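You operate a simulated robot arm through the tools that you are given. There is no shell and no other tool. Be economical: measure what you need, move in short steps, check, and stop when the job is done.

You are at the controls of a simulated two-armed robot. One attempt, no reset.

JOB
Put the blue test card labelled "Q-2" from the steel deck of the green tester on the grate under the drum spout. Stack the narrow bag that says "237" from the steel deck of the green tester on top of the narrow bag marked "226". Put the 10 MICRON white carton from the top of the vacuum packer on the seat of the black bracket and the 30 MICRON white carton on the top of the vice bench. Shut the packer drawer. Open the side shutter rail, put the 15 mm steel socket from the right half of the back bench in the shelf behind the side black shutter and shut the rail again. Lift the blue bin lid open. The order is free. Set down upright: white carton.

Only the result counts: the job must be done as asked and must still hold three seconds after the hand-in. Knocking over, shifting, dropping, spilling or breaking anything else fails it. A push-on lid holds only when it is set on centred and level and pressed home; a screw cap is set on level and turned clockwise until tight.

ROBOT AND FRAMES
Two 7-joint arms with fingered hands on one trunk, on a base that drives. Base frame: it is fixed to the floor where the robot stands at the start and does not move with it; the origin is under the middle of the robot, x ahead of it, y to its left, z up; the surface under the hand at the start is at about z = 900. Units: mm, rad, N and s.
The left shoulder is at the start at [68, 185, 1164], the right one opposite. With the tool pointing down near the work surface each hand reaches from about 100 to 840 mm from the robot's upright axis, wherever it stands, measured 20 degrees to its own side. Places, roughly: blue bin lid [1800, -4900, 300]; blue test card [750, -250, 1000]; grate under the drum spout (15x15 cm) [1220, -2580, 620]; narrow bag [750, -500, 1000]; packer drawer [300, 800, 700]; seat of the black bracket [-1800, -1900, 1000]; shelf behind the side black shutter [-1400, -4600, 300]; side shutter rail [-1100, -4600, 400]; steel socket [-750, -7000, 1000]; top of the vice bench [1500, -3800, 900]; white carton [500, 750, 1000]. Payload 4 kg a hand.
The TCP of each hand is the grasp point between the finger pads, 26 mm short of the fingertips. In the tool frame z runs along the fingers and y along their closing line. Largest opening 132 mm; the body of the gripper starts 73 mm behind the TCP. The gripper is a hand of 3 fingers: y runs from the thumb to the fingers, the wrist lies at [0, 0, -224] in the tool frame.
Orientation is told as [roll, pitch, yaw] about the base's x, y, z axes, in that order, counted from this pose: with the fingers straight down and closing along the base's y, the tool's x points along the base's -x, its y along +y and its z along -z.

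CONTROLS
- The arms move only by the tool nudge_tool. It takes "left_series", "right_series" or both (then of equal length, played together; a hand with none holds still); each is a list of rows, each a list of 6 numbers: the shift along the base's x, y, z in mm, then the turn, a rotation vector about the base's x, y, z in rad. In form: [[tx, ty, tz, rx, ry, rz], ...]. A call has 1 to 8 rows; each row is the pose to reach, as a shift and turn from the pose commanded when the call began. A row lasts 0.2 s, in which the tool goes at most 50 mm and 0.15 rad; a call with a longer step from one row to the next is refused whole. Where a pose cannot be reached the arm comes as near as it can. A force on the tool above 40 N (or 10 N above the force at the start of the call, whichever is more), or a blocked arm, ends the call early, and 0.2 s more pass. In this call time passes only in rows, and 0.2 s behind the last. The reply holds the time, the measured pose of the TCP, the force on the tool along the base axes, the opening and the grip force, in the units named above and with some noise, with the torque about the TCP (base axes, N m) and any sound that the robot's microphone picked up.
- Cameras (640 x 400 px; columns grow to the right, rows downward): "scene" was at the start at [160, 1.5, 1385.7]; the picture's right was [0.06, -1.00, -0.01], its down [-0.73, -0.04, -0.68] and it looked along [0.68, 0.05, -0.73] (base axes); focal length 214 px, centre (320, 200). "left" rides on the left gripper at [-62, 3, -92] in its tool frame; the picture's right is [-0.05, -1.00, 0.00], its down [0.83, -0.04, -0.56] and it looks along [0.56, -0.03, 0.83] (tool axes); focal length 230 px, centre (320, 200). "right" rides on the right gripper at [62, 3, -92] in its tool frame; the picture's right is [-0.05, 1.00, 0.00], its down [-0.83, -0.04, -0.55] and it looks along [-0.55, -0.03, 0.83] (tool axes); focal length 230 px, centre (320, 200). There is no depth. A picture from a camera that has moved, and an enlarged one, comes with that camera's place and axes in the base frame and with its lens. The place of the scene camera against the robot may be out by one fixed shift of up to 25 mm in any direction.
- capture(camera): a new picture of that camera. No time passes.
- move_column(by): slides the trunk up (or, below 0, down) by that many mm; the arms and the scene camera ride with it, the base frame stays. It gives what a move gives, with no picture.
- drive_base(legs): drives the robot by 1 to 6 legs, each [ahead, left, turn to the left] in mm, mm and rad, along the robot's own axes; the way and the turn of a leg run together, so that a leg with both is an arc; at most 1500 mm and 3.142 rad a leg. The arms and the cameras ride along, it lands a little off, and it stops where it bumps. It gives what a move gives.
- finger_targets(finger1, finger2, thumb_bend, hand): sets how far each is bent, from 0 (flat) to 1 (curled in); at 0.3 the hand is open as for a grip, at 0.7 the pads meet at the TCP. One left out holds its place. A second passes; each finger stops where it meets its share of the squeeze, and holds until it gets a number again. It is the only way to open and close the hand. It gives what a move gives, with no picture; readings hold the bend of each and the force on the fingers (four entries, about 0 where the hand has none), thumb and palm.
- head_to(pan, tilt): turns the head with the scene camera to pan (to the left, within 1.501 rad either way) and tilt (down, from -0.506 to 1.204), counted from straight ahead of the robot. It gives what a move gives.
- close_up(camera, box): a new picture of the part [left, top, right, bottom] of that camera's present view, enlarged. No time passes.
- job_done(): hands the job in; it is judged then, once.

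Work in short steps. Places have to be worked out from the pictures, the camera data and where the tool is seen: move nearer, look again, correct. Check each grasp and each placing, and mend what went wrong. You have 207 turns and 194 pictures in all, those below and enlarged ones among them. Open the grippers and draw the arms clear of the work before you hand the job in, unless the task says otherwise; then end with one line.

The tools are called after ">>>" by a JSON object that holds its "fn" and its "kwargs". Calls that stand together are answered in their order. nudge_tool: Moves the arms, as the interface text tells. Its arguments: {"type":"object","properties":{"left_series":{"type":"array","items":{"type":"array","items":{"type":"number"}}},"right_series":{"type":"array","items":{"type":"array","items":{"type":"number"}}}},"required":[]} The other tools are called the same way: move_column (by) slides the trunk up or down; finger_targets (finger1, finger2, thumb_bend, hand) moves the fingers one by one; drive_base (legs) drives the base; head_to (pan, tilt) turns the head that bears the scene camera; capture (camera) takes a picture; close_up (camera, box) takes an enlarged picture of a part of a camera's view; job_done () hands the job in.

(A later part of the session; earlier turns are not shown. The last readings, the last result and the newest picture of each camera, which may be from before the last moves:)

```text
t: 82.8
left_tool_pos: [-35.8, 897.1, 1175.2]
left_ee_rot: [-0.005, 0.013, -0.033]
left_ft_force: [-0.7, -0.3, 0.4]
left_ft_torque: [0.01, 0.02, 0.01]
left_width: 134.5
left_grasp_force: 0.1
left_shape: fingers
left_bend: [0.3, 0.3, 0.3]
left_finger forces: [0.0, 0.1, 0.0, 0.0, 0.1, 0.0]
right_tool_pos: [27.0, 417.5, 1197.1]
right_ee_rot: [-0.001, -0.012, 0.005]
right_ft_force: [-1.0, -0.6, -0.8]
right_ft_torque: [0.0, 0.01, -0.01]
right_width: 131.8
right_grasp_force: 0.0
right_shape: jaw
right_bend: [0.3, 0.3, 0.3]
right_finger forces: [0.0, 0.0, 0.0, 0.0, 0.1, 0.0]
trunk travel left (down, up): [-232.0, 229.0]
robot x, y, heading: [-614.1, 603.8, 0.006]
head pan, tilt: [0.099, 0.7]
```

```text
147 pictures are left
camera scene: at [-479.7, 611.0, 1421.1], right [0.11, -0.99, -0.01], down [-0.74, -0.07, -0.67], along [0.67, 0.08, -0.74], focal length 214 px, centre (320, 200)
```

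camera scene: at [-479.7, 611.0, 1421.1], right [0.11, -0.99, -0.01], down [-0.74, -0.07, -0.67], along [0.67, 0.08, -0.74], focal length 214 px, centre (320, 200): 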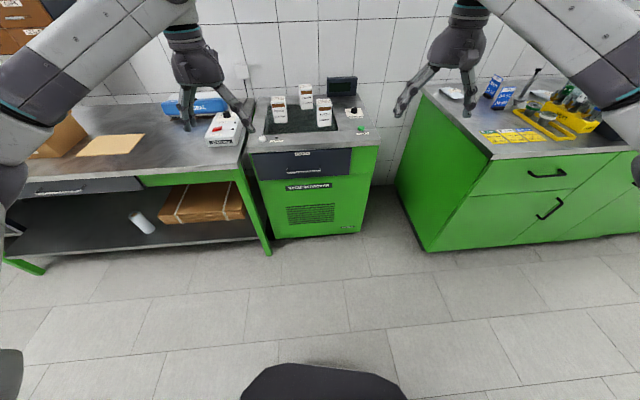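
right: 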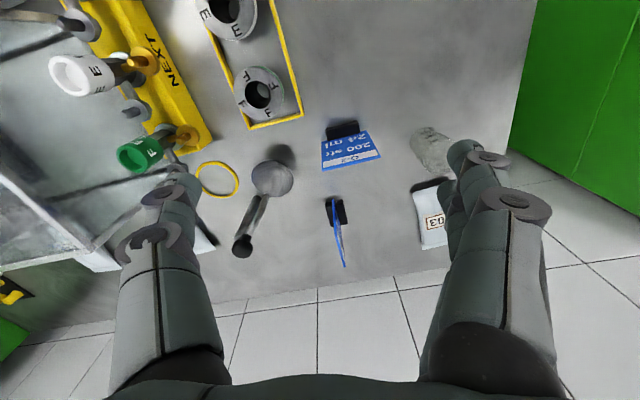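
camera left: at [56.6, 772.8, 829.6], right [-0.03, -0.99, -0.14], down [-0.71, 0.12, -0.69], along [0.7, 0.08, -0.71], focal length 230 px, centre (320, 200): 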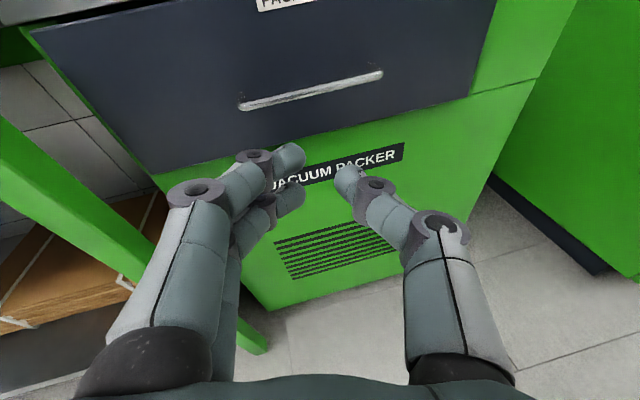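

The left arm is back to normal posture. Now I drive ahead to the packer and look at the cartons closely.

>>> {"fn": "drive_base", "kwargs": {"legs": [[470, 0, 0]]}}

>>> {"fn": "capture", "kwargs": {"camera": "scene"}}

>>> {"fn": "capture", "kwargs": {"camera": "left"}}

>>> {"fn": "capture", "kwargs": {"camera": "right"}}

```text
t: 85.7
left_tool_pos: [440.6, 896.2, 1175.1]
left_ee_rot: [-0.004, 0.01, -0.039]
left_ft_force: [-0.3, 0.1, -0.1]
left_ft_torque: [0.01, -0.01, 0.01]
left_width: 134.7
left_grasp_force: 0.0
left_shape: fingers
left_bend: [0.3, 0.3, 0.3]
left_finger forces: [0.1, 0.0, 0.0, 0.0, 0.0, 0.1]
right_tool_pos: [501.4, 415.2, 1198.3]
right_ee_rot: [0.0, -0.011, 0.0]
right_ft_force: [-0.8, -0.2, 0.4]
right_ft_torque: [0.0, 0.01, 0.03]
right_width: 131.8
right_grasp_force: 0.1
right_shape: jaw
right_bend: [0.3, 0.3, 0.3]
right_finger forces: [0.0, 0.1, 0.0, 0.1, 0.0, 0.0]
trunk travel left (down, up): [-232.0, 229.0]
robot x, y, heading: [-142.2, 608.1, 0.006]
head pan, tilt: [0.099, 0.7]
```

```text
146 pictures are left
camera scene: at [-4.8, 612.0, 1421.2], right [0.1, -0.99, -0.01], down [-0.74, -0.06, -0.67], along [0.67, 0.08, -0.74], focal length 214 px, centre (320, 200)
```

scene: 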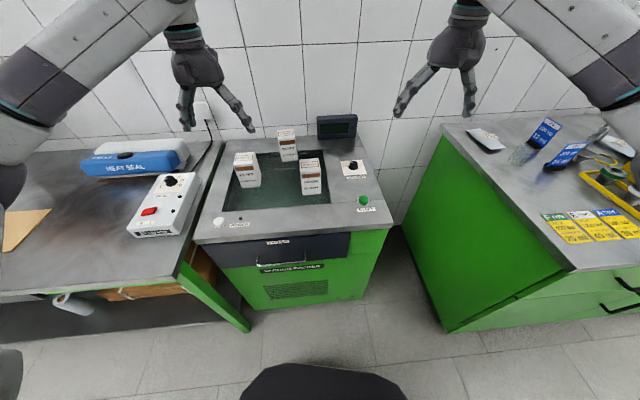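

```text
145 pictures are left
camera left: at [502.1, 896.1, 1267.2], right [0.01, -1.0, 0.0], down [-0.83, -0.01, 0.56], along [-0.56, -0.01, -0.83], focal length 230 px, centre (320, 200)
```

left: 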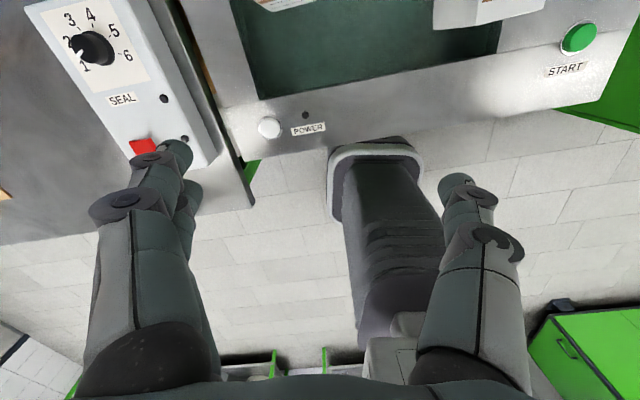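

```text
144 pictures are left
camera right: at [438.2, 418.8, 1289.6], right [0.05, 1.0, 0.0], down [0.82, -0.04, 0.56], along [0.56, -0.03, -0.83], focal length 230 px, centre (320, 200)
```

right: 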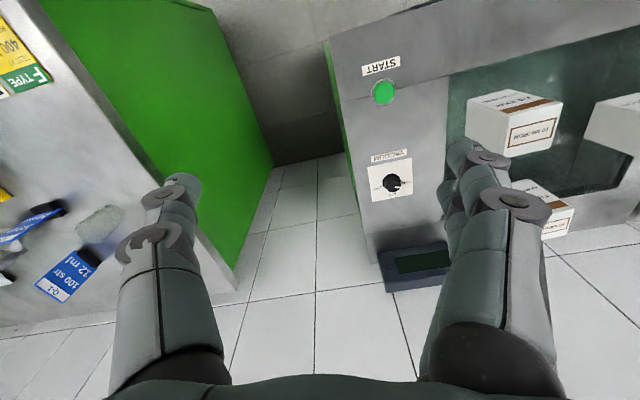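

I enlarge the cartons to read them.

>>> {"fn": "close_up", "kwargs": {"camera": "scene", "box": [220, 115, 348, 205]}}

>>> {"fn": "close_up", "kwargs": {"camera": "right", "box": [440, 70, 640, 250]}}

```text
4.44 times, centred on (284, 160) of scene
camera zoom: at [-4.8, 612.0, 1421.2], right [0.1, -0.99, -0.01], down [-0.74, -0.06, -0.67], along [0.67, 0.08, -0.74], focal length 953 px, centre (480, 378)
```

zoom: 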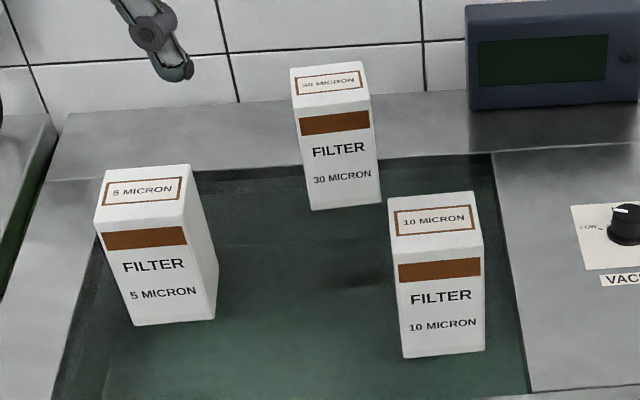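

```text
2.22 times, centred on (540, 160) of right
camera zoom: at [438.2, 418.8, 1289.6], right [0.05, 1.0, 0.0], down [0.82, -0.04, 0.56], along [0.56, -0.03, -0.83], focal length 511 px, centre (-169, 289)
```

zoom: 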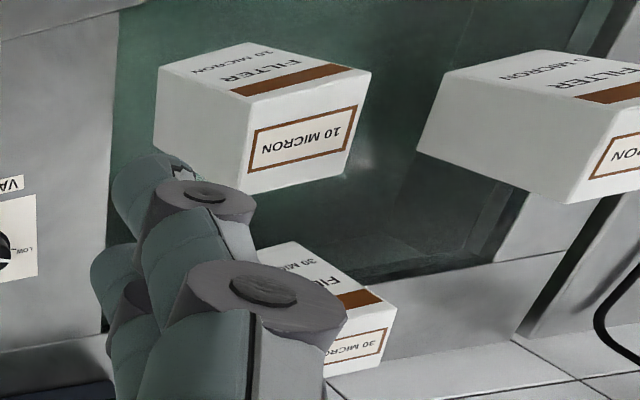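

The 10 MICRON carton's top is at about (555, 710, 970), the 30's at (738, 828, 970). I drive left and put the right hand over the 10 carton.

>>> {"fn": "drive_base", "kwargs": {"legs": [[50, 230, 0]]}}

>>> {"fn": "nudge_tool", "kwargs": {"right_series": [[0, 30, -25, 0, 0.01, 0], [0, 60, -50, 0, 0.01, 0], [0, 60, -80, 0, 0.01, 0]]}}

>>> {"fn": "capture", "kwargs": {"camera": "right"}}

```text
t: 87.4
left_tool_pos: [490.3, 1124.6, 1175.9]
left_ee_rot: [-0.002, 0.01, -0.042]
left_ft_force: [-0.5, -0.2, 1.1]
left_ft_torque: [-0.01, -0.01, 0.0]
left_width: 134.7
left_grasp_force: 0.0
left_shape: fingers
left_bend: [0.3, 0.3, 0.3]
left_finger forces: [0.0, 0.1, 0.0, 0.0, 0.1, 0.0]
right_tool_pos: [549.2, 644.9, 1199.9]
right_ee_rot: [0.0, -0.011, -0.004]
right_ft_force: [-0.6, -0.4, -0.6]
right_ft_torque: [0.03, 0.02, -0.03]
right_width: 132.1
right_grasp_force: 0.0
right_shape: jaw
right_bend: [0.3, 0.3, 0.3]
right_finger forces: [0.0, 0.0, 0.0, 0.0, 0.0, 0.1]
trunk travel left (down, up): [-232.0, 229.0]
robot x, y, heading: [-90.7, 836.6, 0.003]
head pan, tilt: [0.099, 0.7]
```

```text
t: 88.2
left_tool_pos: [491.2, 1123.5, 1173.8]
left_ee_rot: [-0.004, 0.01, -0.042]
left_ft_force: [-0.8, 0.1, 0.2]
left_ft_torque: [0.01, 0.01, 0.03]
left_width: 134.2
left_grasp_force: 0.0
left_shape: fingers
left_bend: [0.3, 0.3, 0.3]
left_finger forces: [0.0, 0.0, 0.0, 0.1, 0.0, 0.0]
right_tool_pos: [549.7, 702.3, 1116.8]
right_ee_rot: [0.002, 0.0, -0.005]
right_ft_force: [0.9, -0.2, 0.4]
right_ft_torque: [0.01, 0.02, 0.02]
right_width: 131.9
right_grasp_force: 0.1
right_shape: jaw
right_bend: [0.3, 0.3, 0.3]
right_finger forces: [0.0, 0.0, 0.0, 0.1, 0.0, 0.1]
trunk travel left (down, up): [-232.0, 229.0]
robot x, y, heading: [-91.4, 832.2, 0.001]
head pan, tilt: [0.099, 0.7]
```

```text
141 pictures are left
camera right: at [488.2, 705.5, 1208.9], right [0.06, 1.0, 0.0], down [0.83, -0.05, 0.56], along [0.55, -0.03, -0.83], focal length 230 px, centre (320, 200)
```

right: 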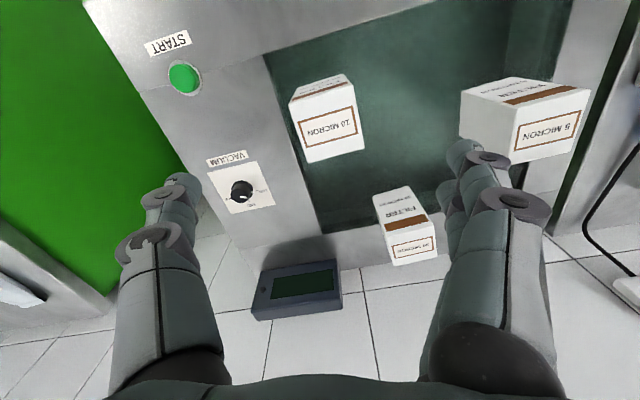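

The 10 carton's top centre is at about (563, 713), turned about 0.21 rad. I turn the right hand to match and lower around it.

>>> {"fn": "nudge_tool", "kwargs": {"right_series": [[5, 4, -25, 0, 0, 0.07], [10, 8, -50, 0, 0, 0.14], [13, 11, -75, 0, 0, 0.21], [13, 11, -105, 0, 0, 0.21]]}}

>>> {"fn": "capture", "kwargs": {"camera": "right"}}

```text
t: 89.2
left_tool_pos: [491.1, 1123.1, 1175.0]
left_ee_rot: [-0.002, 0.01, -0.041]
left_ft_force: [-0.3, 0.3, -0.2]
left_ft_torque: [0.02, 0.04, 0.02]
left_width: 134.7
left_grasp_force: 0.0
left_shape: fingers
left_bend: [0.3, 0.3, 0.3]
left_finger forces: [0.0, 0.0, 0.0, 0.1, 0.0, 0.0]
right_tool_pos: [563.0, 715.2, 1012.0]
right_ee_rot: [-0.001, -0.001, 0.207]
right_ft_force: [0.4, 1.0, 0.0]
right_ft_torque: [0.0, 0.0, -0.01]
right_width: 131.9
right_grasp_force: 0.0
right_shape: jaw
right_bend: [0.3, 0.3, 0.3]
right_finger forces: [0.0, 0.0, 0.1, 0.0, 0.1, 0.0]
trunk travel left (down, up): [-232.0, 229.0]
robot x, y, heading: [-93.8, 837.5, -0.005]
head pan, tilt: [0.099, 0.7]
```

```text
140 pictures are left
camera right: at [502.4, 704.6, 1104.1], right [-0.15, 0.99, 0.0], down [0.82, 0.13, 0.56], along [0.55, 0.09, -0.83], focal length 230 px, centre (320, 200)
```

right: 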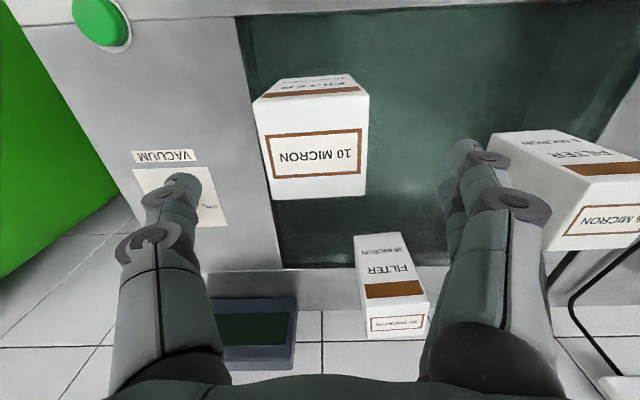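

Aligned well. I lower to grip height and close.

>>> {"fn": "nudge_tool", "kwargs": {"right_series": [[-3, 0, -25, 0, 0, 0], [-5, -1, -50, 0, 0, 0], [-5, -1, -77, 0, 0, 0]]}}

>>> {"fn": "finger_targets", "kwargs": {"hand": "right", "finger1": 0.7, "finger2": 0.7, "thumb_bend": 0.7}}

>>> {"fn": "capture", "kwargs": {"camera": "right"}}

```text
t: 90.0
left_tool_pos: [491.3, 1125.0, 1175.8]
left_ee_rot: [-0.003, 0.012, -0.042]
left_ft_force: [-0.3, -0.3, 0.5]
left_ft_torque: [0.0, 0.02, -0.04]
left_width: 134.6
left_grasp_force: 0.1
left_shape: fingers
left_bend: [0.3, 0.3, 0.3]
left_finger forces: [0.1, 0.0, 0.1, 0.0, 0.1, 0.0]
right_tool_pos: [558.1, 714.7, 937.3]
right_ee_rot: [-0.002, -0.003, 0.204]
right_ft_force: [0.4, 0.3, -0.3]
right_ft_torque: [0.01, 0.0, -0.01]
right_width: 131.7
right_grasp_force: 0.2
right_shape: jaw
right_bend: [0.3, 0.3, 0.3]
right_finger forces: [0.1, 0.0, 0.0, 0.0, 0.0, 0.0]
trunk travel left (down, up): [-232.0, 229.0]
robot x, y, heading: [-91.1, 835.4, 0.002]
head pan, tilt: [0.099, 0.7]
```

```text
t: 91.0
left_tool_pos: [492.0, 1124.4, 1174.7]
left_ee_rot: [-0.003, 0.011, -0.041]
left_ft_force: [-0.6, 0.4, -0.1]
left_ft_torque: [0.02, 0.0, 0.03]
left_width: 134.3
left_grasp_force: 0.2
left_shape: fingers
left_bend: [0.3, 0.3, 0.3]
left_finger forces: [0.0, 0.0, 0.0, 0.0, 0.0, 0.1]
right_tool_pos: [558.2, 714.2, 937.6]
right_ee_rot: [-0.001, -0.001, 0.206]
right_ft_force: [0.7, -0.2, 0.6]
right_ft_torque: [0.02, -0.01, -0.01]
right_width: 63.1
right_grasp_force: 19.4
right_shape: fingers
right_bend: [0.52, 0.51, 0.57]
right_finger forces: [9.3, 9.2, 0.0, 0.0, 19.2, 0.1]
trunk travel left (down, up): [-232.0, 229.0]
robot x, y, heading: [-96.1, 836.8, -0.002]
head pan, tilt: [0.099, 0.7]
```

```text
139 pictures are left
camera right: at [497.1, 704.3, 1029.2], right [-0.15, 0.99, 0.0], down [0.82, 0.13, 0.56], along [0.55, 0.08, -0.83], focal length 230 px, centre (320, 200)
```

right: 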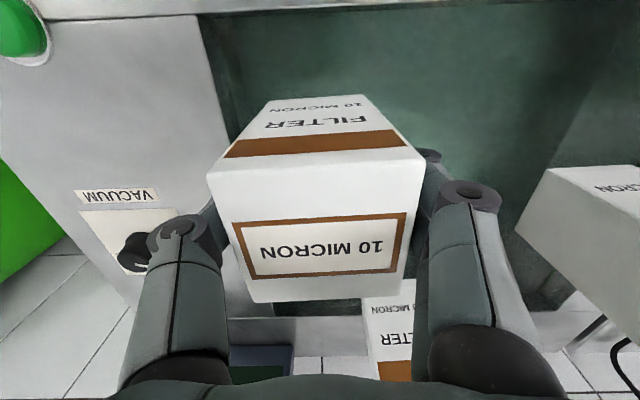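

Grip holds (63 mm, 19 N). I lift the carton, then drive so the left hand comes over the 30 MICRON carton.

>>> {"fn": "nudge_tool", "kwargs": {"right_series": [[0, 0, 40, 0, 0, 0], [0, 0, 85, 0, 0, 0], [0, 0, 130, 0, 0, 0], [-10, -20, 175, 0, 0, -0.07], [-20, -40, 210, 0, 0, -0.14], [-30, -60, 230, 0, 0, -0.2]]}}

>>> {"fn": "drive_base", "kwargs": {"legs": [[40, -240, 0]]}}

>>> {"fn": "capture", "kwargs": {"camera": "left"}}

>>> {"fn": "capture", "kwargs": {"camera": "scene"}}

```text
refused: row 4 steps farther than a row can; nothing moved
```

```text
t: 92.8
left_tool_pos: [530.0, 879.3, 1176.5]
left_ee_rot: [-0.003, 0.011, -0.046]
left_ft_force: [0.2, 0.2, -0.9]
left_ft_torque: [0.02, -0.02, 0.0]
left_width: 134.5
left_grasp_force: 0.1
left_shape: fingers
left_bend: [0.3, 0.3, 0.3]
left_finger forces: [0.1, 0.0, 0.0, 0.0, 0.0, 0.0]
right_tool_pos: [596.5, 471.2, 937.5]
right_ee_rot: [0.001, -0.002, 0.202]
right_ft_force: [0.8, 1.8, 2.7]
right_ft_torque: [0.22, 0.03, -0.02]
right_width: 63.0
right_grasp_force: 18.2
right_shape: fingers
right_bend: [0.51, 0.51, 0.58]
right_finger forces: [9.7, 9.7, 0.0, 0.1, 17.4, 0.0]
trunk travel left (down, up): [-232.0, 229.0]
robot x, y, heading: [-52.5, 594.5, -0.005]
head pan, tilt: [0.099, 0.7]
```

```text
138 pictures are left
camera left: at [592.4, 880.2, 1267.1], right [0.01, -1.0, 0.0], down [-0.83, 0.0, 0.56], along [-0.56, -0.01, -0.83], focal length 230 px, centre (320, 200)
```

left: 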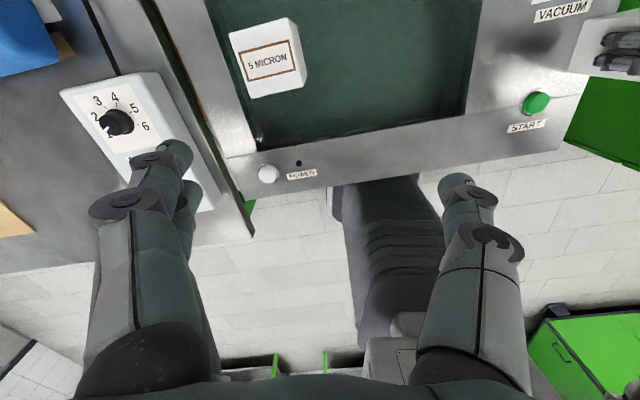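

```text
137 pictures are left
camera scene: at [83.5, 599.8, 1421.1], right [0.09, -1.0, -0.01], down [-0.74, -0.06, -0.67], along [0.67, 0.07, -0.74], focal length 214 px, centre (320, 200)
```

scene: 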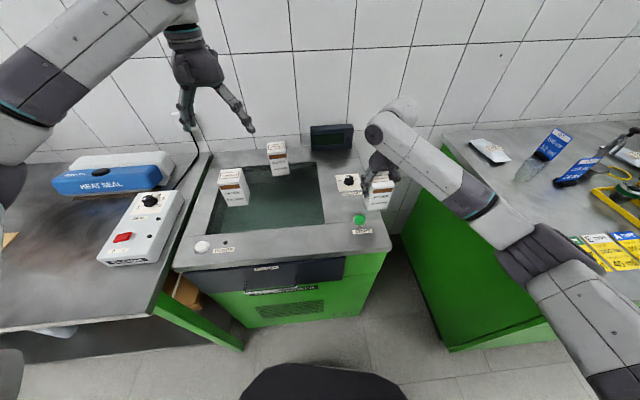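

The lift was refused but the drive ran, so the carton was dragged low. I check what it did.

>>> {"fn": "capture", "kwargs": {"camera": "right"}}

>>> {"fn": "close_up", "kwargs": {"camera": "scene", "box": [190, 110, 450, 270]}}

```text
136 pictures are left
camera right: at [535.0, 460.6, 1029.4], right [-0.15, 0.99, 0.0], down [0.82, 0.12, 0.56], along [0.55, 0.08, -0.83], focal length 230 px, centre (320, 200)
```

right: 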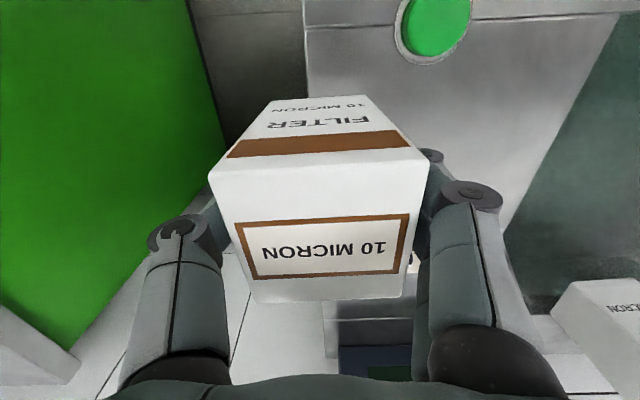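

```text
2.46 times, centred on (320, 190) of scene
camera zoom: at [83.5, 599.8, 1421.1], right [0.09, -1.0, -0.01], down [-0.74, -0.06, -0.67], along [0.67, 0.07, -0.74], focal length 528 px, centre (320, 225)
```

zoom: 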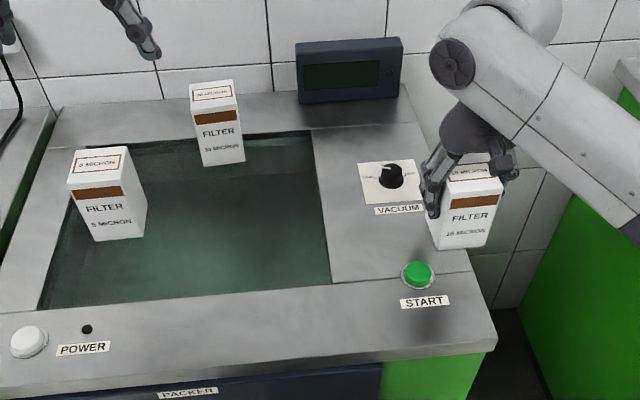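

Nothing was upset. I lift the carton now.

>>> {"fn": "nudge_tool", "kwargs": {"right_series": [[0, 0, 45, 0, 0, 0], [0, 0, 90, 0, 0, 0], [0, 0, 135, 0, 0, 0], [-5, -5, 175, 0, 0, -0.07], [-10, -10, 210, 0, 0, -0.14], [-15, -15, 230, 0, 0, -0.2]]}}

>>> {"fn": "capture", "kwargs": {"camera": "right"}}

```text
t: 94.2
left_tool_pos: [529.6, 880.5, 1175.2]
left_ee_rot: [-0.003, 0.011, -0.044]
left_ft_force: [-1.1, 0.4, 0.3]
left_ft_torque: [0.01, 0.01, 0.0]
left_width: 134.3
left_grasp_force: 0.0
left_shape: fingers
left_bend: [0.3, 0.3, 0.3]
left_finger forces: [0.0, 0.0, 0.0, 0.0, 0.1, 0.0]
right_tool_pos: [579.1, 454.7, 1167.3]
right_ee_rot: [0.0, -0.002, -0.001]
right_ft_force: [0.0, -0.5, -1.4]
right_ft_torque: [0.02, -0.02, 0.02]
right_width: 63.2
right_grasp_force: 17.9
right_shape: fingers
right_bend: [0.51, 0.51, 0.58]
right_finger forces: [8.9, 8.9, 0.1, 0.0, 17.9, 0.0]
trunk travel left (down, up): [-232.0, 229.0]
robot x, y, heading: [-53.7, 596.6, -0.011]
head pan, tilt: [0.099, 0.7]
```

```text
134 pictures are left
camera right: at [518.0, 457.1, 1259.6], right [0.05, 1.0, 0.0], down [0.83, -0.04, 0.56], along [0.56, -0.03, -0.83], focal length 230 px, centre (320, 200)
```

right: 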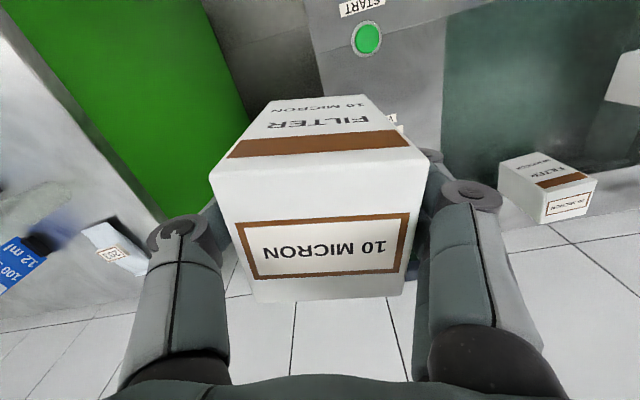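

The 10 carton is safe at height. Now the left hand goes over the 30 MICRON carton.

>>> {"fn": "nudge_tool", "kwargs": {"left_series": [[40, -12, -10, 0, 0, 0.01], [80, -25, -20, 0, 0, 0.02], [120, -38, -30, 0, 0, 0.04], [160, -50, -45, 0, 0, 0.04]]}}

>>> {"fn": "capture", "kwargs": {"camera": "left"}}

>>> {"fn": "close_up", "kwargs": {"camera": "scene", "box": [200, 100, 360, 200]}}

```text
t: 95.2
left_tool_pos: [692.3, 827.5, 1128.7]
left_ee_rot: [0.0, 0.012, -0.006]
left_ft_force: [0.6, -0.4, -0.3]
left_ft_torque: [0.0, 0.01, 0.04]
left_width: 134.6
left_grasp_force: 0.1
left_shape: fingers
left_bend: [0.3, 0.3, 0.3]
left_finger forces: [0.0, 0.1, 0.0, 0.0, 0.0, 0.0]
right_tool_pos: [581.9, 453.3, 1164.8]
right_ee_rot: [0.0, 0.002, 0.003]
right_ft_force: [0.1, 0.0, -2.9]
right_ft_torque: [0.04, -0.01, 0.0]
right_width: 63.2
right_grasp_force: 17.8
right_shape: fingers
right_bend: [0.51, 0.51, 0.58]
right_finger forces: [8.9, 9.0, 0.0, 0.0, 17.9, 0.1]
trunk travel left (down, up): [-232.0, 229.0]
robot x, y, heading: [-50.3, 593.9, -0.004]
head pan, tilt: [0.099, 0.7]
```

```text
133 pictures are left
camera left: at [755.1, 829.5, 1219.3], right [0.05, -1.0, 0.0], down [-0.82, -0.04, 0.56], along [-0.56, -0.03, -0.83], focal length 230 px, centre (320, 200)
```

left: 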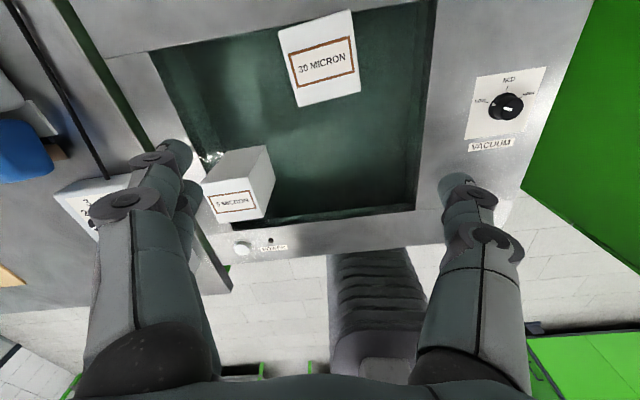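

```text
4.00 times, centred on (280, 150) of scene
camera zoom: at [86.0, 597.3, 1420.7], right [0.09, -1.0, -0.02], down [-0.74, -0.06, -0.67], along [0.67, 0.07, -0.74], focal length 858 px, centre (480, 400)
```

zoom: 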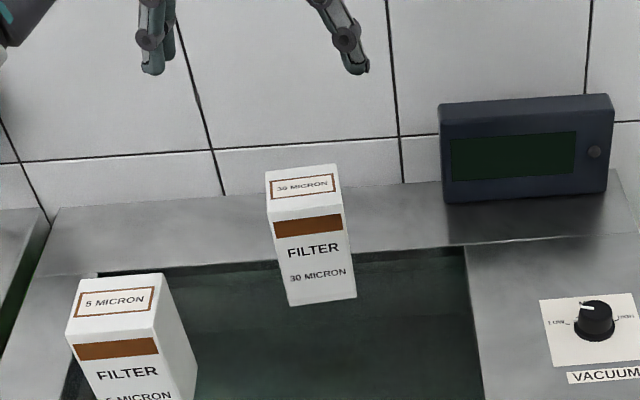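

The 30 carton's top centre is at (743, 827), turned about 0.25 rad. I move above it and turn to match.

>>> {"fn": "nudge_tool", "kwargs": {"left_series": [[17, 0, -20, 0, 0, 0.08], [34, 0, -45, 0, 0, 0.16], [51, 0, -75, 0, 0, 0.25], [51, 0, -105, 0, 0, 0.25]]}}

>>> {"fn": "capture", "kwargs": {"camera": "left"}}

```text
t: 96.2
left_tool_pos: [727.4, 830.0, 1029.1]
left_ee_rot: [-0.005, 0.01, 0.239]
left_ft_force: [-0.3, 0.7, -0.7]
left_ft_torque: [-0.02, 0.03, -0.04]
left_width: 134.7
left_grasp_force: 0.1
left_shape: fingers
left_bend: [0.3, 0.3, 0.3]
left_finger forces: [0.0, 0.0, 0.1, 0.0, 0.0, 0.0]
left hand out of reach, approached as far as the arm can: row 2, 3, 4
right_tool_pos: [582.1, 457.6, 1165.2]
right_ee_rot: [0.001, 0.001, 0.004]
right_ft_force: [0.3, 0.6, -1.7]
right_ft_torque: [-0.02, 0.0, -0.04]
right_width: 63.2
right_grasp_force: 18.3
right_shape: fingers
right_bend: [0.51, 0.51, 0.58]
right_finger forces: [9.0, 9.0, 0.0, 0.1, 17.9, 0.1]
trunk travel left (down, up): [-232.0, 229.0]
robot x, y, heading: [-49.6, 597.8, -0.01]
head pan, tilt: [0.099, 0.7]
```

```text
131 pictures are left
camera left: at [787.3, 848.5, 1121.6], right [0.29, -0.96, 0.0], down [-0.79, -0.24, 0.56], along [-0.54, -0.17, -0.83], focal length 230 px, centre (320, 200)
```

left: 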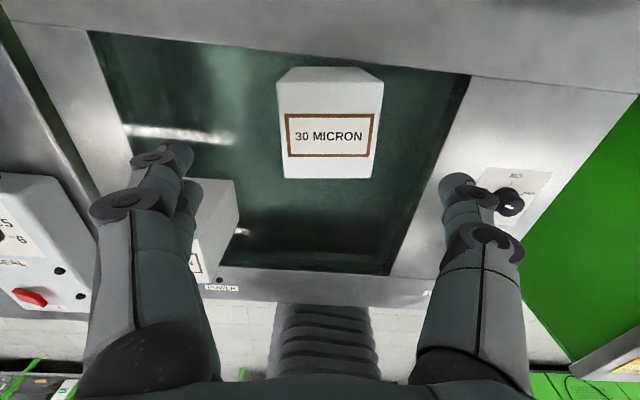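

Reach is 15 mm short, so I drive ahead 25 mm.

>>> {"fn": "drive_base", "kwargs": {"legs": [[25, 0, 0]]}}

```text
t: 97.0
left_tool_pos: [746.4, 827.8, 1037.3]
left_ee_rot: [-0.003, 0.002, 0.239]
left_ft_force: [-0.5, -0.1, 1.2]
left_ft_torque: [-0.03, -0.07, -0.04]
left_width: 134.8
left_grasp_force: 0.0
left_shape: fingers
left_bend: [0.3, 0.3, 0.3]
left_finger forces: [0.1, 0.1, 0.0, 0.0, 0.0, 0.0]
right_tool_pos: [599.7, 453.6, 1171.0]
right_ee_rot: [-0.001, -0.006, 0.002]
right_ft_force: [-0.6, 0.1, -2.0]
right_ft_torque: [0.0, -0.02, -0.01]
right_width: 63.0
right_grasp_force: 17.7
right_shape: fingers
right_bend: [0.51, 0.51, 0.58]
right_finger forces: [8.9, 9.1, 0.0, 0.0, 17.9, 0.0]
trunk travel left (down, up): [-232.0, 229.0]
robot x, y, heading: [-29.0, 596.6, -0.006]
head pan, tilt: [0.099, 0.7]
```

Over the carton now. I lower to grip height.

>>> {"fn": "nudge_tool", "kwargs": {"left_series": [[-3, -1, -30, 0, 0, 0], [-3, -1, -60, 0, 0, 0], [-3, -1, -90, 0, 0, 0], [-3, -1, -100, 0, 0, 0]]}}

>>> {"fn": "capture", "kwargs": {"camera": "left"}}

```text
t: 98.0
left_tool_pos: [748.1, 827.8, 934.3]
left_ee_rot: [-0.004, 0.006, 0.239]
left_ft_force: [0.1, 0.7, 0.3]
left_ft_torque: [0.01, 0.02, -0.01]
left_width: 134.5
left_grasp_force: 0.0
left_shape: fingers
left_bend: [0.3, 0.3, 0.3]
left_finger forces: [0.0, 0.0, 0.1, 0.0, 0.0, 0.0]
right_tool_pos: [605.2, 454.9, 1167.9]
right_ee_rot: [0.0, -0.002, 0.002]
right_ft_force: [0.3, -0.2, -2.4]
right_ft_torque: [-0.03, 0.0, 0.02]
right_width: 63.2
right_grasp_force: 17.3
right_shape: fingers
right_bend: [0.51, 0.51, 0.58]
right_finger forces: [9.0, 9.0, 0.0, 0.0, 17.9, 0.0]
trunk travel left (down, up): [-232.0, 229.0]
robot x, y, heading: [-26.1, 596.7, -0.006]
head pan, tilt: [0.099, 0.7]
```

```text
130 pictures are left
camera left: at [806.3, 844.7, 1025.9], right [0.29, -0.96, 0.0], down [-0.79, -0.24, 0.56], along [-0.54, -0.16, -0.83], focal length 230 px, centre (320, 200)
```

left: 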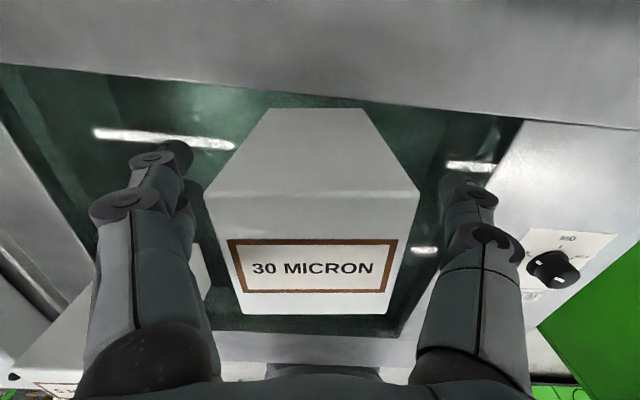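

Centred between the fingers. I close the left hand.

>>> {"fn": "finger_targets", "kwargs": {"hand": "left", "finger1": 0.7, "finger2": 0.7, "thumb_bend": 0.7}}

>>> {"fn": "nudge_tool", "kwargs": {"left_series": [[0, 0, 45, 0, 0, 0], [0, 0, 90, 0, 0, 0], [-10, 0, 135, 0, 0, 0], [-30, 0, 175, 0, 0, -0.06], [-60, 0, 205, 0, 0, -0.12], [-100, 5, 225, 0, 0, -0.18], [-145, 10, 235, 0, 0, -0.24]]}}

>>> {"fn": "capture", "kwargs": {"camera": "left"}}

```text
t: 99.0
left_tool_pos: [748.0, 826.8, 933.7]
left_ee_rot: [-0.003, 0.007, 0.24]
left_ft_force: [0.4, -0.2, 0.5]
left_ft_torque: [0.0, -0.02, -0.05]
left_width: 63.9
left_grasp_force: 18.8
left_shape: fingers
left_bend: [0.51, 0.51, 0.57]
left_finger forces: [9.2, 9.3, 0.1, 0.1, 18.9, 0.0]
right_tool_pos: [603.2, 454.0, 1167.6]
right_ee_rot: [-0.001, -0.001, 0.004]
right_ft_force: [1.0, -0.3, -2.5]
right_ft_torque: [-0.01, -0.02, -0.04]
right_width: 63.2
right_grasp_force: 17.8
right_shape: fingers
right_bend: [0.51, 0.51, 0.58]
right_finger forces: [9.0, 9.0, 0.0, 0.0, 17.9, 0.0]
trunk travel left (down, up): [-232.0, 229.0]
robot x, y, heading: [-28.9, 597.2, -0.003]
head pan, tilt: [0.099, 0.7]
```

```text
t: 100.6
left_tool_pos: [601.0, 839.4, 1169.6]
left_ee_rot: [-0.002, 0.008, -0.001]
left_ft_force: [-0.2, -0.7, -2.1]
left_ft_torque: [-0.01, -0.05, -0.01]
left_width: 63.4
left_grasp_force: 18.3
left_shape: fingers
left_bend: [0.51, 0.51, 0.58]
left_finger forces: [9.1, 9.0, 0.1, 0.1, 18.1, 0.1]
right_tool_pos: [604.1, 456.1, 1167.7]
right_ee_rot: [0.0, -0.003, 0.001]
right_ft_force: [-0.5, 0.3, -2.3]
right_ft_torque: [0.01, 0.01, 0.03]
right_width: 63.2
right_grasp_force: 17.9
right_shape: fingers
right_bend: [0.51, 0.51, 0.58]
right_finger forces: [8.9, 8.9, 0.0, 0.0, 18.0, 0.0]
trunk travel left (down, up): [-232.0, 229.0]
robot x, y, heading: [-30.2, 594.8, -0.006]
head pan, tilt: [0.099, 0.7]
```

```text
129 pictures are left
camera left: at [661.6, 841.8, 1261.0], right [0.05, -1.0, 0.0], down [-0.83, -0.04, 0.56], along [-0.56, -0.03, -0.83], focal length 230 px, centre (320, 200)
```

left: 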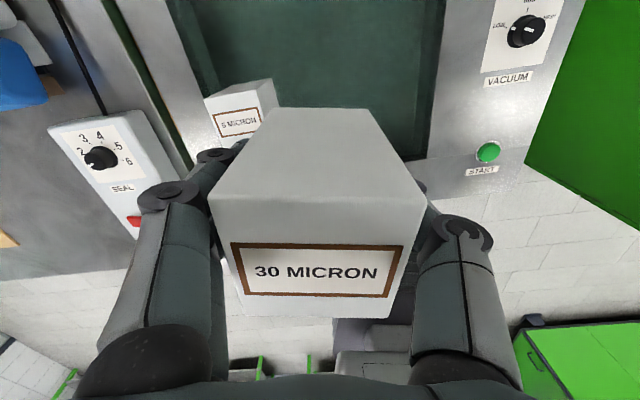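

Both cartons are held. I back away, turn to face -y, and drive down the aisle towards the bracket.

>>> {"fn": "drive_base", "kwargs": {"legs": [[-570, 0, 0], [0, 0, -1.571], [1500, 0, 0]]}}

>>> {"fn": "head_to", "kwargs": {"pan": -0.7, "tilt": 0.35}}

>>> {"fn": "capture", "kwargs": {"camera": "scene"}}

>>> {"fn": "head_to", "kwargs": {"pan": 0.6, "tilt": 0.35}}

>>> {"fn": "capture", "kwargs": {"camera": "scene"}}

```text
t: 114.7
left_tool_pos: [-369.6, -1509.0, 1168.5]
left_ee_rot: [-0.002, 0.007, -1.573]
left_ft_force: [0.0, 0.4, -2.7]
left_ft_torque: [-0.03, 0.01, 0.0]
left_width: 63.3
left_grasp_force: 17.7
left_shape: fingers
left_bend: [0.51, 0.51, 0.58]
left_finger forces: [9.0, 9.0, 0.1, 0.1, 18.0, 0.0]
right_tool_pos: [-753.0, -1510.0, 1168.1]
right_ee_rot: [0.001, -0.002, -1.569]
right_ft_force: [0.8, 0.3, -2.5]
right_ft_torque: [0.0, 0.03, 0.01]
right_width: 62.9
right_grasp_force: 16.6
right_shape: fingers
right_bend: [0.51, 0.51, 0.58]
right_finger forces: [8.9, 8.8, 0.0, 0.1, 17.5, 0.1]
trunk travel left (down, up): [-232.0, 229.0]
robot x, y, heading: [-611.4, -876.3, -1.578]
head pan, tilt: [0.099, 0.7]
```

```text
t: 115.8
left_tool_pos: [-370.2, -1508.2, 1168.3]
left_ee_rot: [-0.003, 0.008, -1.573]
left_ft_force: [-0.4, -0.4, -2.2]
left_ft_torque: [-0.02, -0.02, 0.02]
left_width: 63.6
left_grasp_force: 18.5
left_shape: fingers
left_bend: [0.51, 0.51, 0.58]
left_finger forces: [9.1, 9.0, 0.1, 0.0, 18.0, 0.0]
right_tool_pos: [-753.0, -1509.3, 1167.4]
right_ee_rot: [-0.001, -0.002, -1.57]
right_ft_force: [0.1, -0.3, -1.5]
right_ft_torque: [0.03, 0.03, 0.01]
right_width: 63.1
right_grasp_force: 17.7
right_shape: fingers
right_bend: [0.51, 0.51, 0.58]
right_finger forces: [8.8, 8.8, 0.1, 0.0, 17.5, 0.0]
trunk travel left (down, up): [-232.0, 229.0]
robot x, y, heading: [-613.8, -875.4, -1.575]
head pan, tilt: [-0.7, 0.351]
```

```text
128 pictures are left
camera scene: at [-686.2, -1022.7, 1453.9], right [-0.76, 0.64, 0.09], down [0.22, 0.39, -0.89], along [-0.61, -0.66, -0.44], focal length 214 px, centre (320, 200)
```

scene: 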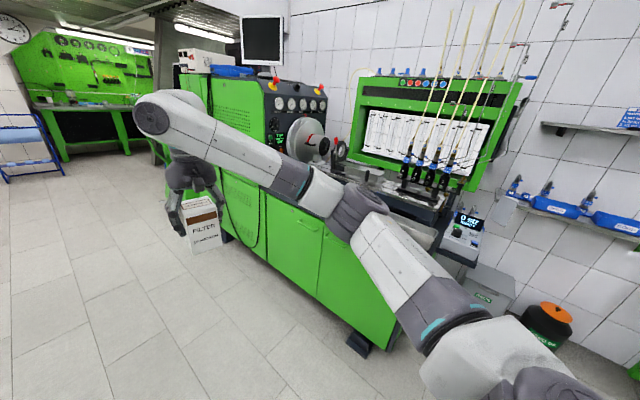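

```text
t: 117.3
left_tool_pos: [-370.7, -1508.4, 1169.2]
left_ee_rot: [-0.004, 0.005, -1.573]
left_ft_force: [-0.6, -0.2, -2.9]
left_ft_torque: [-0.03, 0.0, -0.02]
left_width: 63.4
left_grasp_force: 18.0
left_shape: fingers
left_bend: [0.51, 0.51, 0.58]
left_finger forces: [9.0, 9.0, 0.1, 0.1, 18.0, 0.0]
right_tool_pos: [-752.7, -1509.8, 1166.9]
right_ee_rot: [0.0, -0.002, -1.571]
right_ft_force: [0.9, 0.3, -1.9]
right_ft_torque: [0.0, -0.02, -0.01]
right_width: 63.2
right_grasp_force: 17.4
right_shape: fingers
right_bend: [0.51, 0.51, 0.58]
right_finger forces: [8.8, 8.8, 0.1, 0.1, 17.5, 0.0]
trunk travel left (down, up): [-232.0, 229.0]
robot x, y, heading: [-607.1, -876.0, -1.576]
head pan, tilt: [0.6, 0.351]
```

```text
127 pictures are left
camera scene: at [-573.8, -1029.0, 1453.1], right [-0.83, -0.55, -0.08], down [-0.19, 0.41, -0.89], along [0.53, -0.72, -0.45], focal length 214 px, centre (320, 200)
```

scene: 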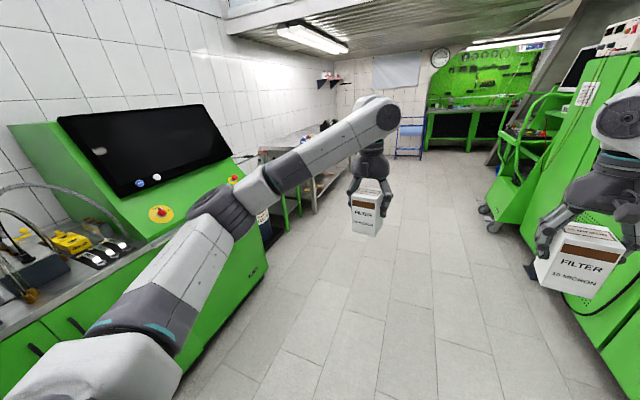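

I zoom in on the test bench where the black bracket should be.

>>> {"fn": "head_to", "kwargs": {"pan": -0.7, "tilt": 0.35}}

>>> {"fn": "close_up", "kwargs": {"camera": "scene", "box": [250, 100, 480, 245]}}

```text
t: 118.7
left_tool_pos: [-370.7, -1508.9, 1169.4]
left_ee_rot: [-0.003, 0.008, -1.572]
left_ft_force: [0.1, 0.7, -0.9]
left_ft_torque: [-0.03, 0.02, -0.01]
left_width: 63.3
left_grasp_force: 18.3
left_shape: fingers
left_bend: [0.51, 0.51, 0.58]
left_finger forces: [9.1, 9.0, 0.0, 0.1, 18.0, 0.0]
right_tool_pos: [-753.7, -1509.7, 1167.4]
right_ee_rot: [-0.001, -0.002, -1.569]
right_ft_force: [-1.1, 0.5, -2.0]
right_ft_torque: [0.01, 0.01, -0.02]
right_width: 62.9
right_grasp_force: 17.4
right_shape: fingers
right_bend: [0.51, 0.51, 0.58]
right_finger forces: [8.9, 8.8, 0.1, 0.0, 17.5, 0.1]
trunk travel left (down, up): [-232.0, 229.0]
robot x, y, heading: [-609.7, -876.6, -1.581]
head pan, tilt: [-0.7, 0.351]
```

```text
2.76 times, centred on (365, 172) of scene
camera zoom: at [-686.2, -1022.7, 1453.9], right [-0.76, 0.64, 0.09], down [0.22, 0.39, -0.89], along [-0.61, -0.66, -0.44], focal length 592 px, centre (196, 276)
```

zoom: 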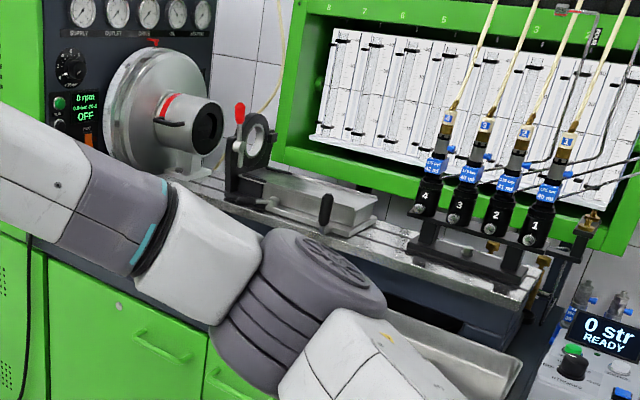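

I turn to face -x and move to stand in front of the bracket at a distance.

>>> {"fn": "drive_base", "kwargs": {"legs": [[0, 0, -1.571], [0, 1020, 0], [250, 0, 0]]}}

>>> {"fn": "head_to", "kwargs": {"pan": 0, "tilt": 0.55}}

>>> {"fn": "capture", "kwargs": {"camera": "scene"}}

>>> {"fn": "capture", "kwargs": {"camera": "right"}}

```text
t: 129.2
left_tool_pos: [-1478.7, -2151.0, 1169.4]
left_ee_rot: [-0.004, 0.006, -3.118]
left_ft_force: [0.3, 0.6, -2.5]
left_ft_torque: [0.04, 0.0, 0.01]
left_width: 63.5
left_grasp_force: 17.0
left_shape: fingers
left_bend: [0.51, 0.51, 0.58]
left_finger forces: [8.7, 8.7, 0.1, 0.0, 17.4, 0.0]
right_tool_pos: [-1490.4, -1768.0, 1167.1]
right_ee_rot: [-0.002, -0.002, -3.115]
right_ft_force: [0.1, -0.3, -1.6]
right_ft_torque: [-0.01, 0.0, -0.01]
right_width: 63.2
right_grasp_force: 17.4
right_shape: fingers
right_bend: [0.51, 0.51, 0.58]
right_finger forces: [8.7, 8.5, 0.0, 0.0, 17.0, 0.0]
trunk travel left (down, up): [-232.0, 229.0]
robot x, y, heading: [-855.0, -1894.6, -3.128]
head pan, tilt: [-0.7, 0.351]
```

```text
t: 130.3
left_tool_pos: [-1479.1, -2149.6, 1169.1]
left_ee_rot: [-0.002, 0.008, -3.119]
left_ft_force: [0.5, -0.4, -1.4]
left_ft_torque: [0.02, 0.02, 0.01]
left_width: 63.4
left_grasp_force: 17.7
left_shape: fingers
left_bend: [0.51, 0.51, 0.58]
left_finger forces: [8.8, 8.7, 0.0, 0.0, 17.4, 0.0]
right_tool_pos: [-1490.1, -1767.8, 1168.4]
right_ee_rot: [0.001, -0.003, -3.115]
right_ft_force: [-0.2, 0.8, -1.3]
right_ft_torque: [-0.03, -0.02, 0.03]
right_width: 62.8
right_grasp_force: 16.7
right_shape: fingers
right_bend: [0.51, 0.51, 0.58]
right_finger forces: [8.6, 8.5, 0.1, 0.0, 17.0, 0.0]
trunk travel left (down, up): [-232.0, 229.0]
robot x, y, heading: [-856.0, -1890.0, -3.125]
head pan, tilt: [0.0, 0.55]
```

```text
125 pictures are left
camera scene: at [-1025.8, -1900.7, 1433.3], right [-0.02, 1.0, 0.0], down [0.63, 0.01, -0.77], along [-0.77, -0.01, -0.63], focal length 214 px, centre (320, 200)
```

scene: 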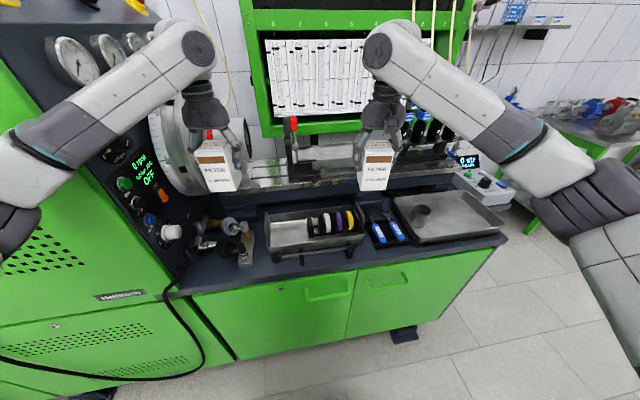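

```text
124 pictures are left
camera right: at [-1428.3, -1769.8, 1259.6], right [-0.03, -1.0, 0.0], down [-0.83, 0.02, 0.56], along [-0.56, 0.01, -0.83], focal length 230 px, centre (320, 200)
```

right: 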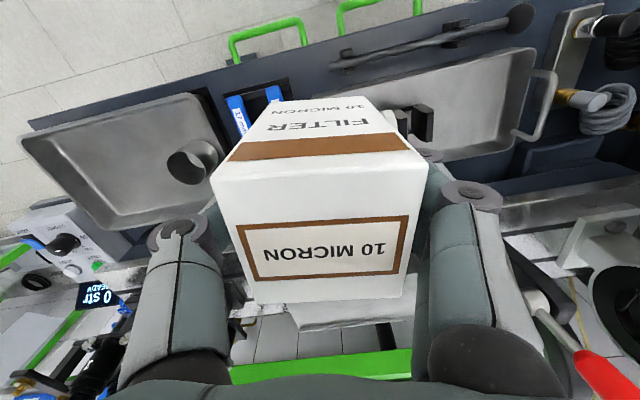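

>>> {"fn": "close_up", "kwargs": {"camera": "scene", "box": [230, 100, 470, 250]}}

```text
2.67 times, centred on (350, 175) of scene
camera zoom: at [-1025.8, -1900.7, 1433.3], right [-0.02, 1.0, 0.0], down [0.63, 0.01, -0.77], along [-0.77, -0.01, -0.63], focal length 572 px, centre (240, 267)
```

zoom: 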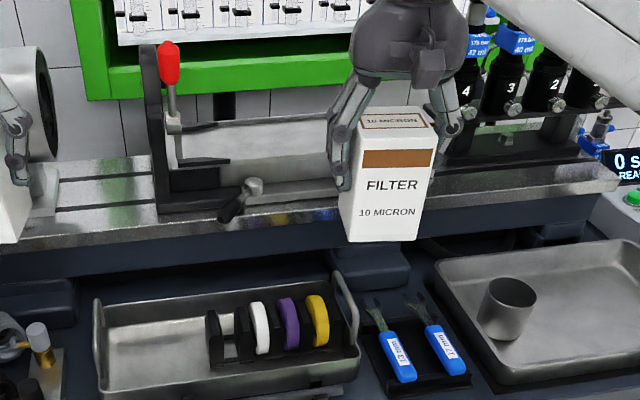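

The seat is the silver plate right of the black upright, partly hidden by the held carton. I shift the right hand aside to see it.

>>> {"fn": "nudge_tool", "kwargs": {"right_series": [[0, 45, 10, 0, 0, 0], [0, 90, 20, 0, 0, 0], [0, 135, 30, 0, 0, 0], [0, 170, 40, 0, 0, 0]]}}

>>> {"fn": "close_up", "kwargs": {"camera": "scene", "box": [250, 100, 410, 200]}}

>>> {"fn": "capture", "kwargs": {"camera": "right"}}

>>> {"fn": "capture", "kwargs": {"camera": "left"}}

```text
t: 131.3
left_tool_pos: [-1478.2, -2148.9, 1169.9]
left_ee_rot: [0.0, 0.007, -3.12]
left_ft_force: [-0.7, -0.3, -2.3]
left_ft_torque: [-0.01, 0.03, -0.03]
left_width: 63.3
left_grasp_force: 17.1
left_shape: fingers
left_bend: [0.51, 0.51, 0.58]
left_finger forces: [8.6, 8.7, 0.1, 0.1, 17.4, 0.0]
right_tool_pos: [-1491.5, -1595.0, 1208.8]
right_ee_rot: [0.001, -0.005, -3.114]
right_ft_force: [0.4, -0.5, -2.2]
right_ft_torque: [0.01, 0.01, -0.02]
right_width: 62.8
right_grasp_force: 16.8
right_shape: fingers
right_bend: [0.51, 0.51, 0.58]
right_finger forces: [8.5, 8.5, 0.0, 0.0, 17.0, 0.0]
trunk travel left (down, up): [-232.0, 229.0]
robot x, y, heading: [-855.2, -1894.0, -3.123]
head pan, tilt: [0.0, 0.55]
```

```text
4.00 times, centred on (330, 150) of scene
camera zoom: at [-1025.2, -1899.5, 1433.4], right [-0.02, 1.0, 0.0], down [0.63, 0.01, -0.77], along [-0.77, -0.01, -0.63], focal length 858 px, centre (280, 400)
```

zoom: 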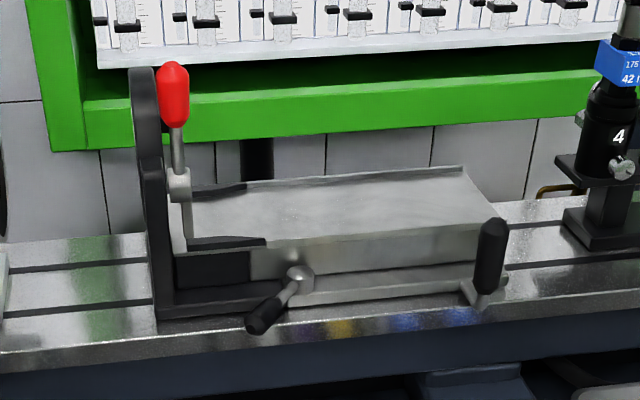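

```text
121 pictures are left
camera right: at [-1429.0, -1598.0, 1300.7], right [-0.03, -1.0, 0.0], down [-0.83, 0.02, 0.56], along [-0.56, 0.01, -0.83], focal length 230 px, centre (320, 200)
```

right: 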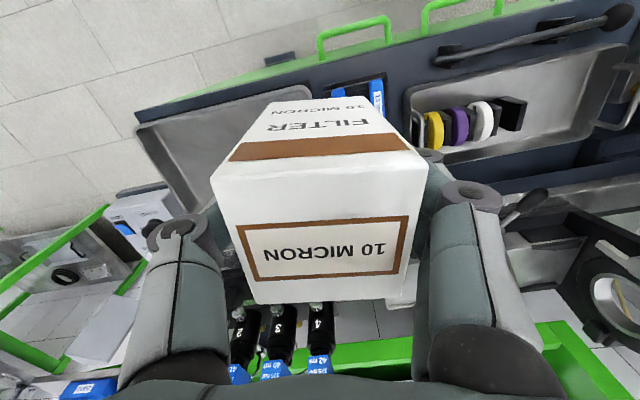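

```text
120 pictures are left
camera left: at [-1541.3, -2155.0, 1261.5], right [-0.08, 1.0, 0.0], down [0.83, 0.06, 0.56], along [0.56, 0.04, -0.83], focal length 230 px, centre (320, 200)
```

left: 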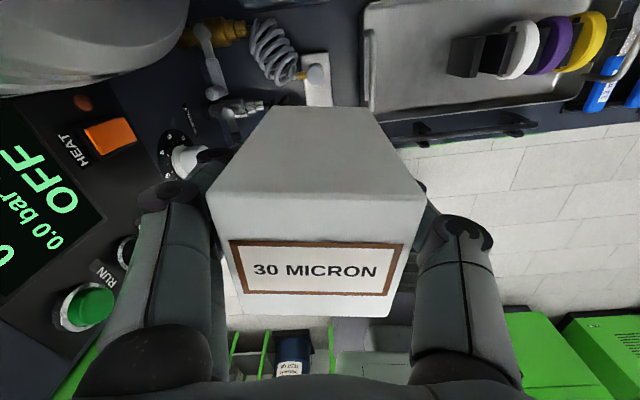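

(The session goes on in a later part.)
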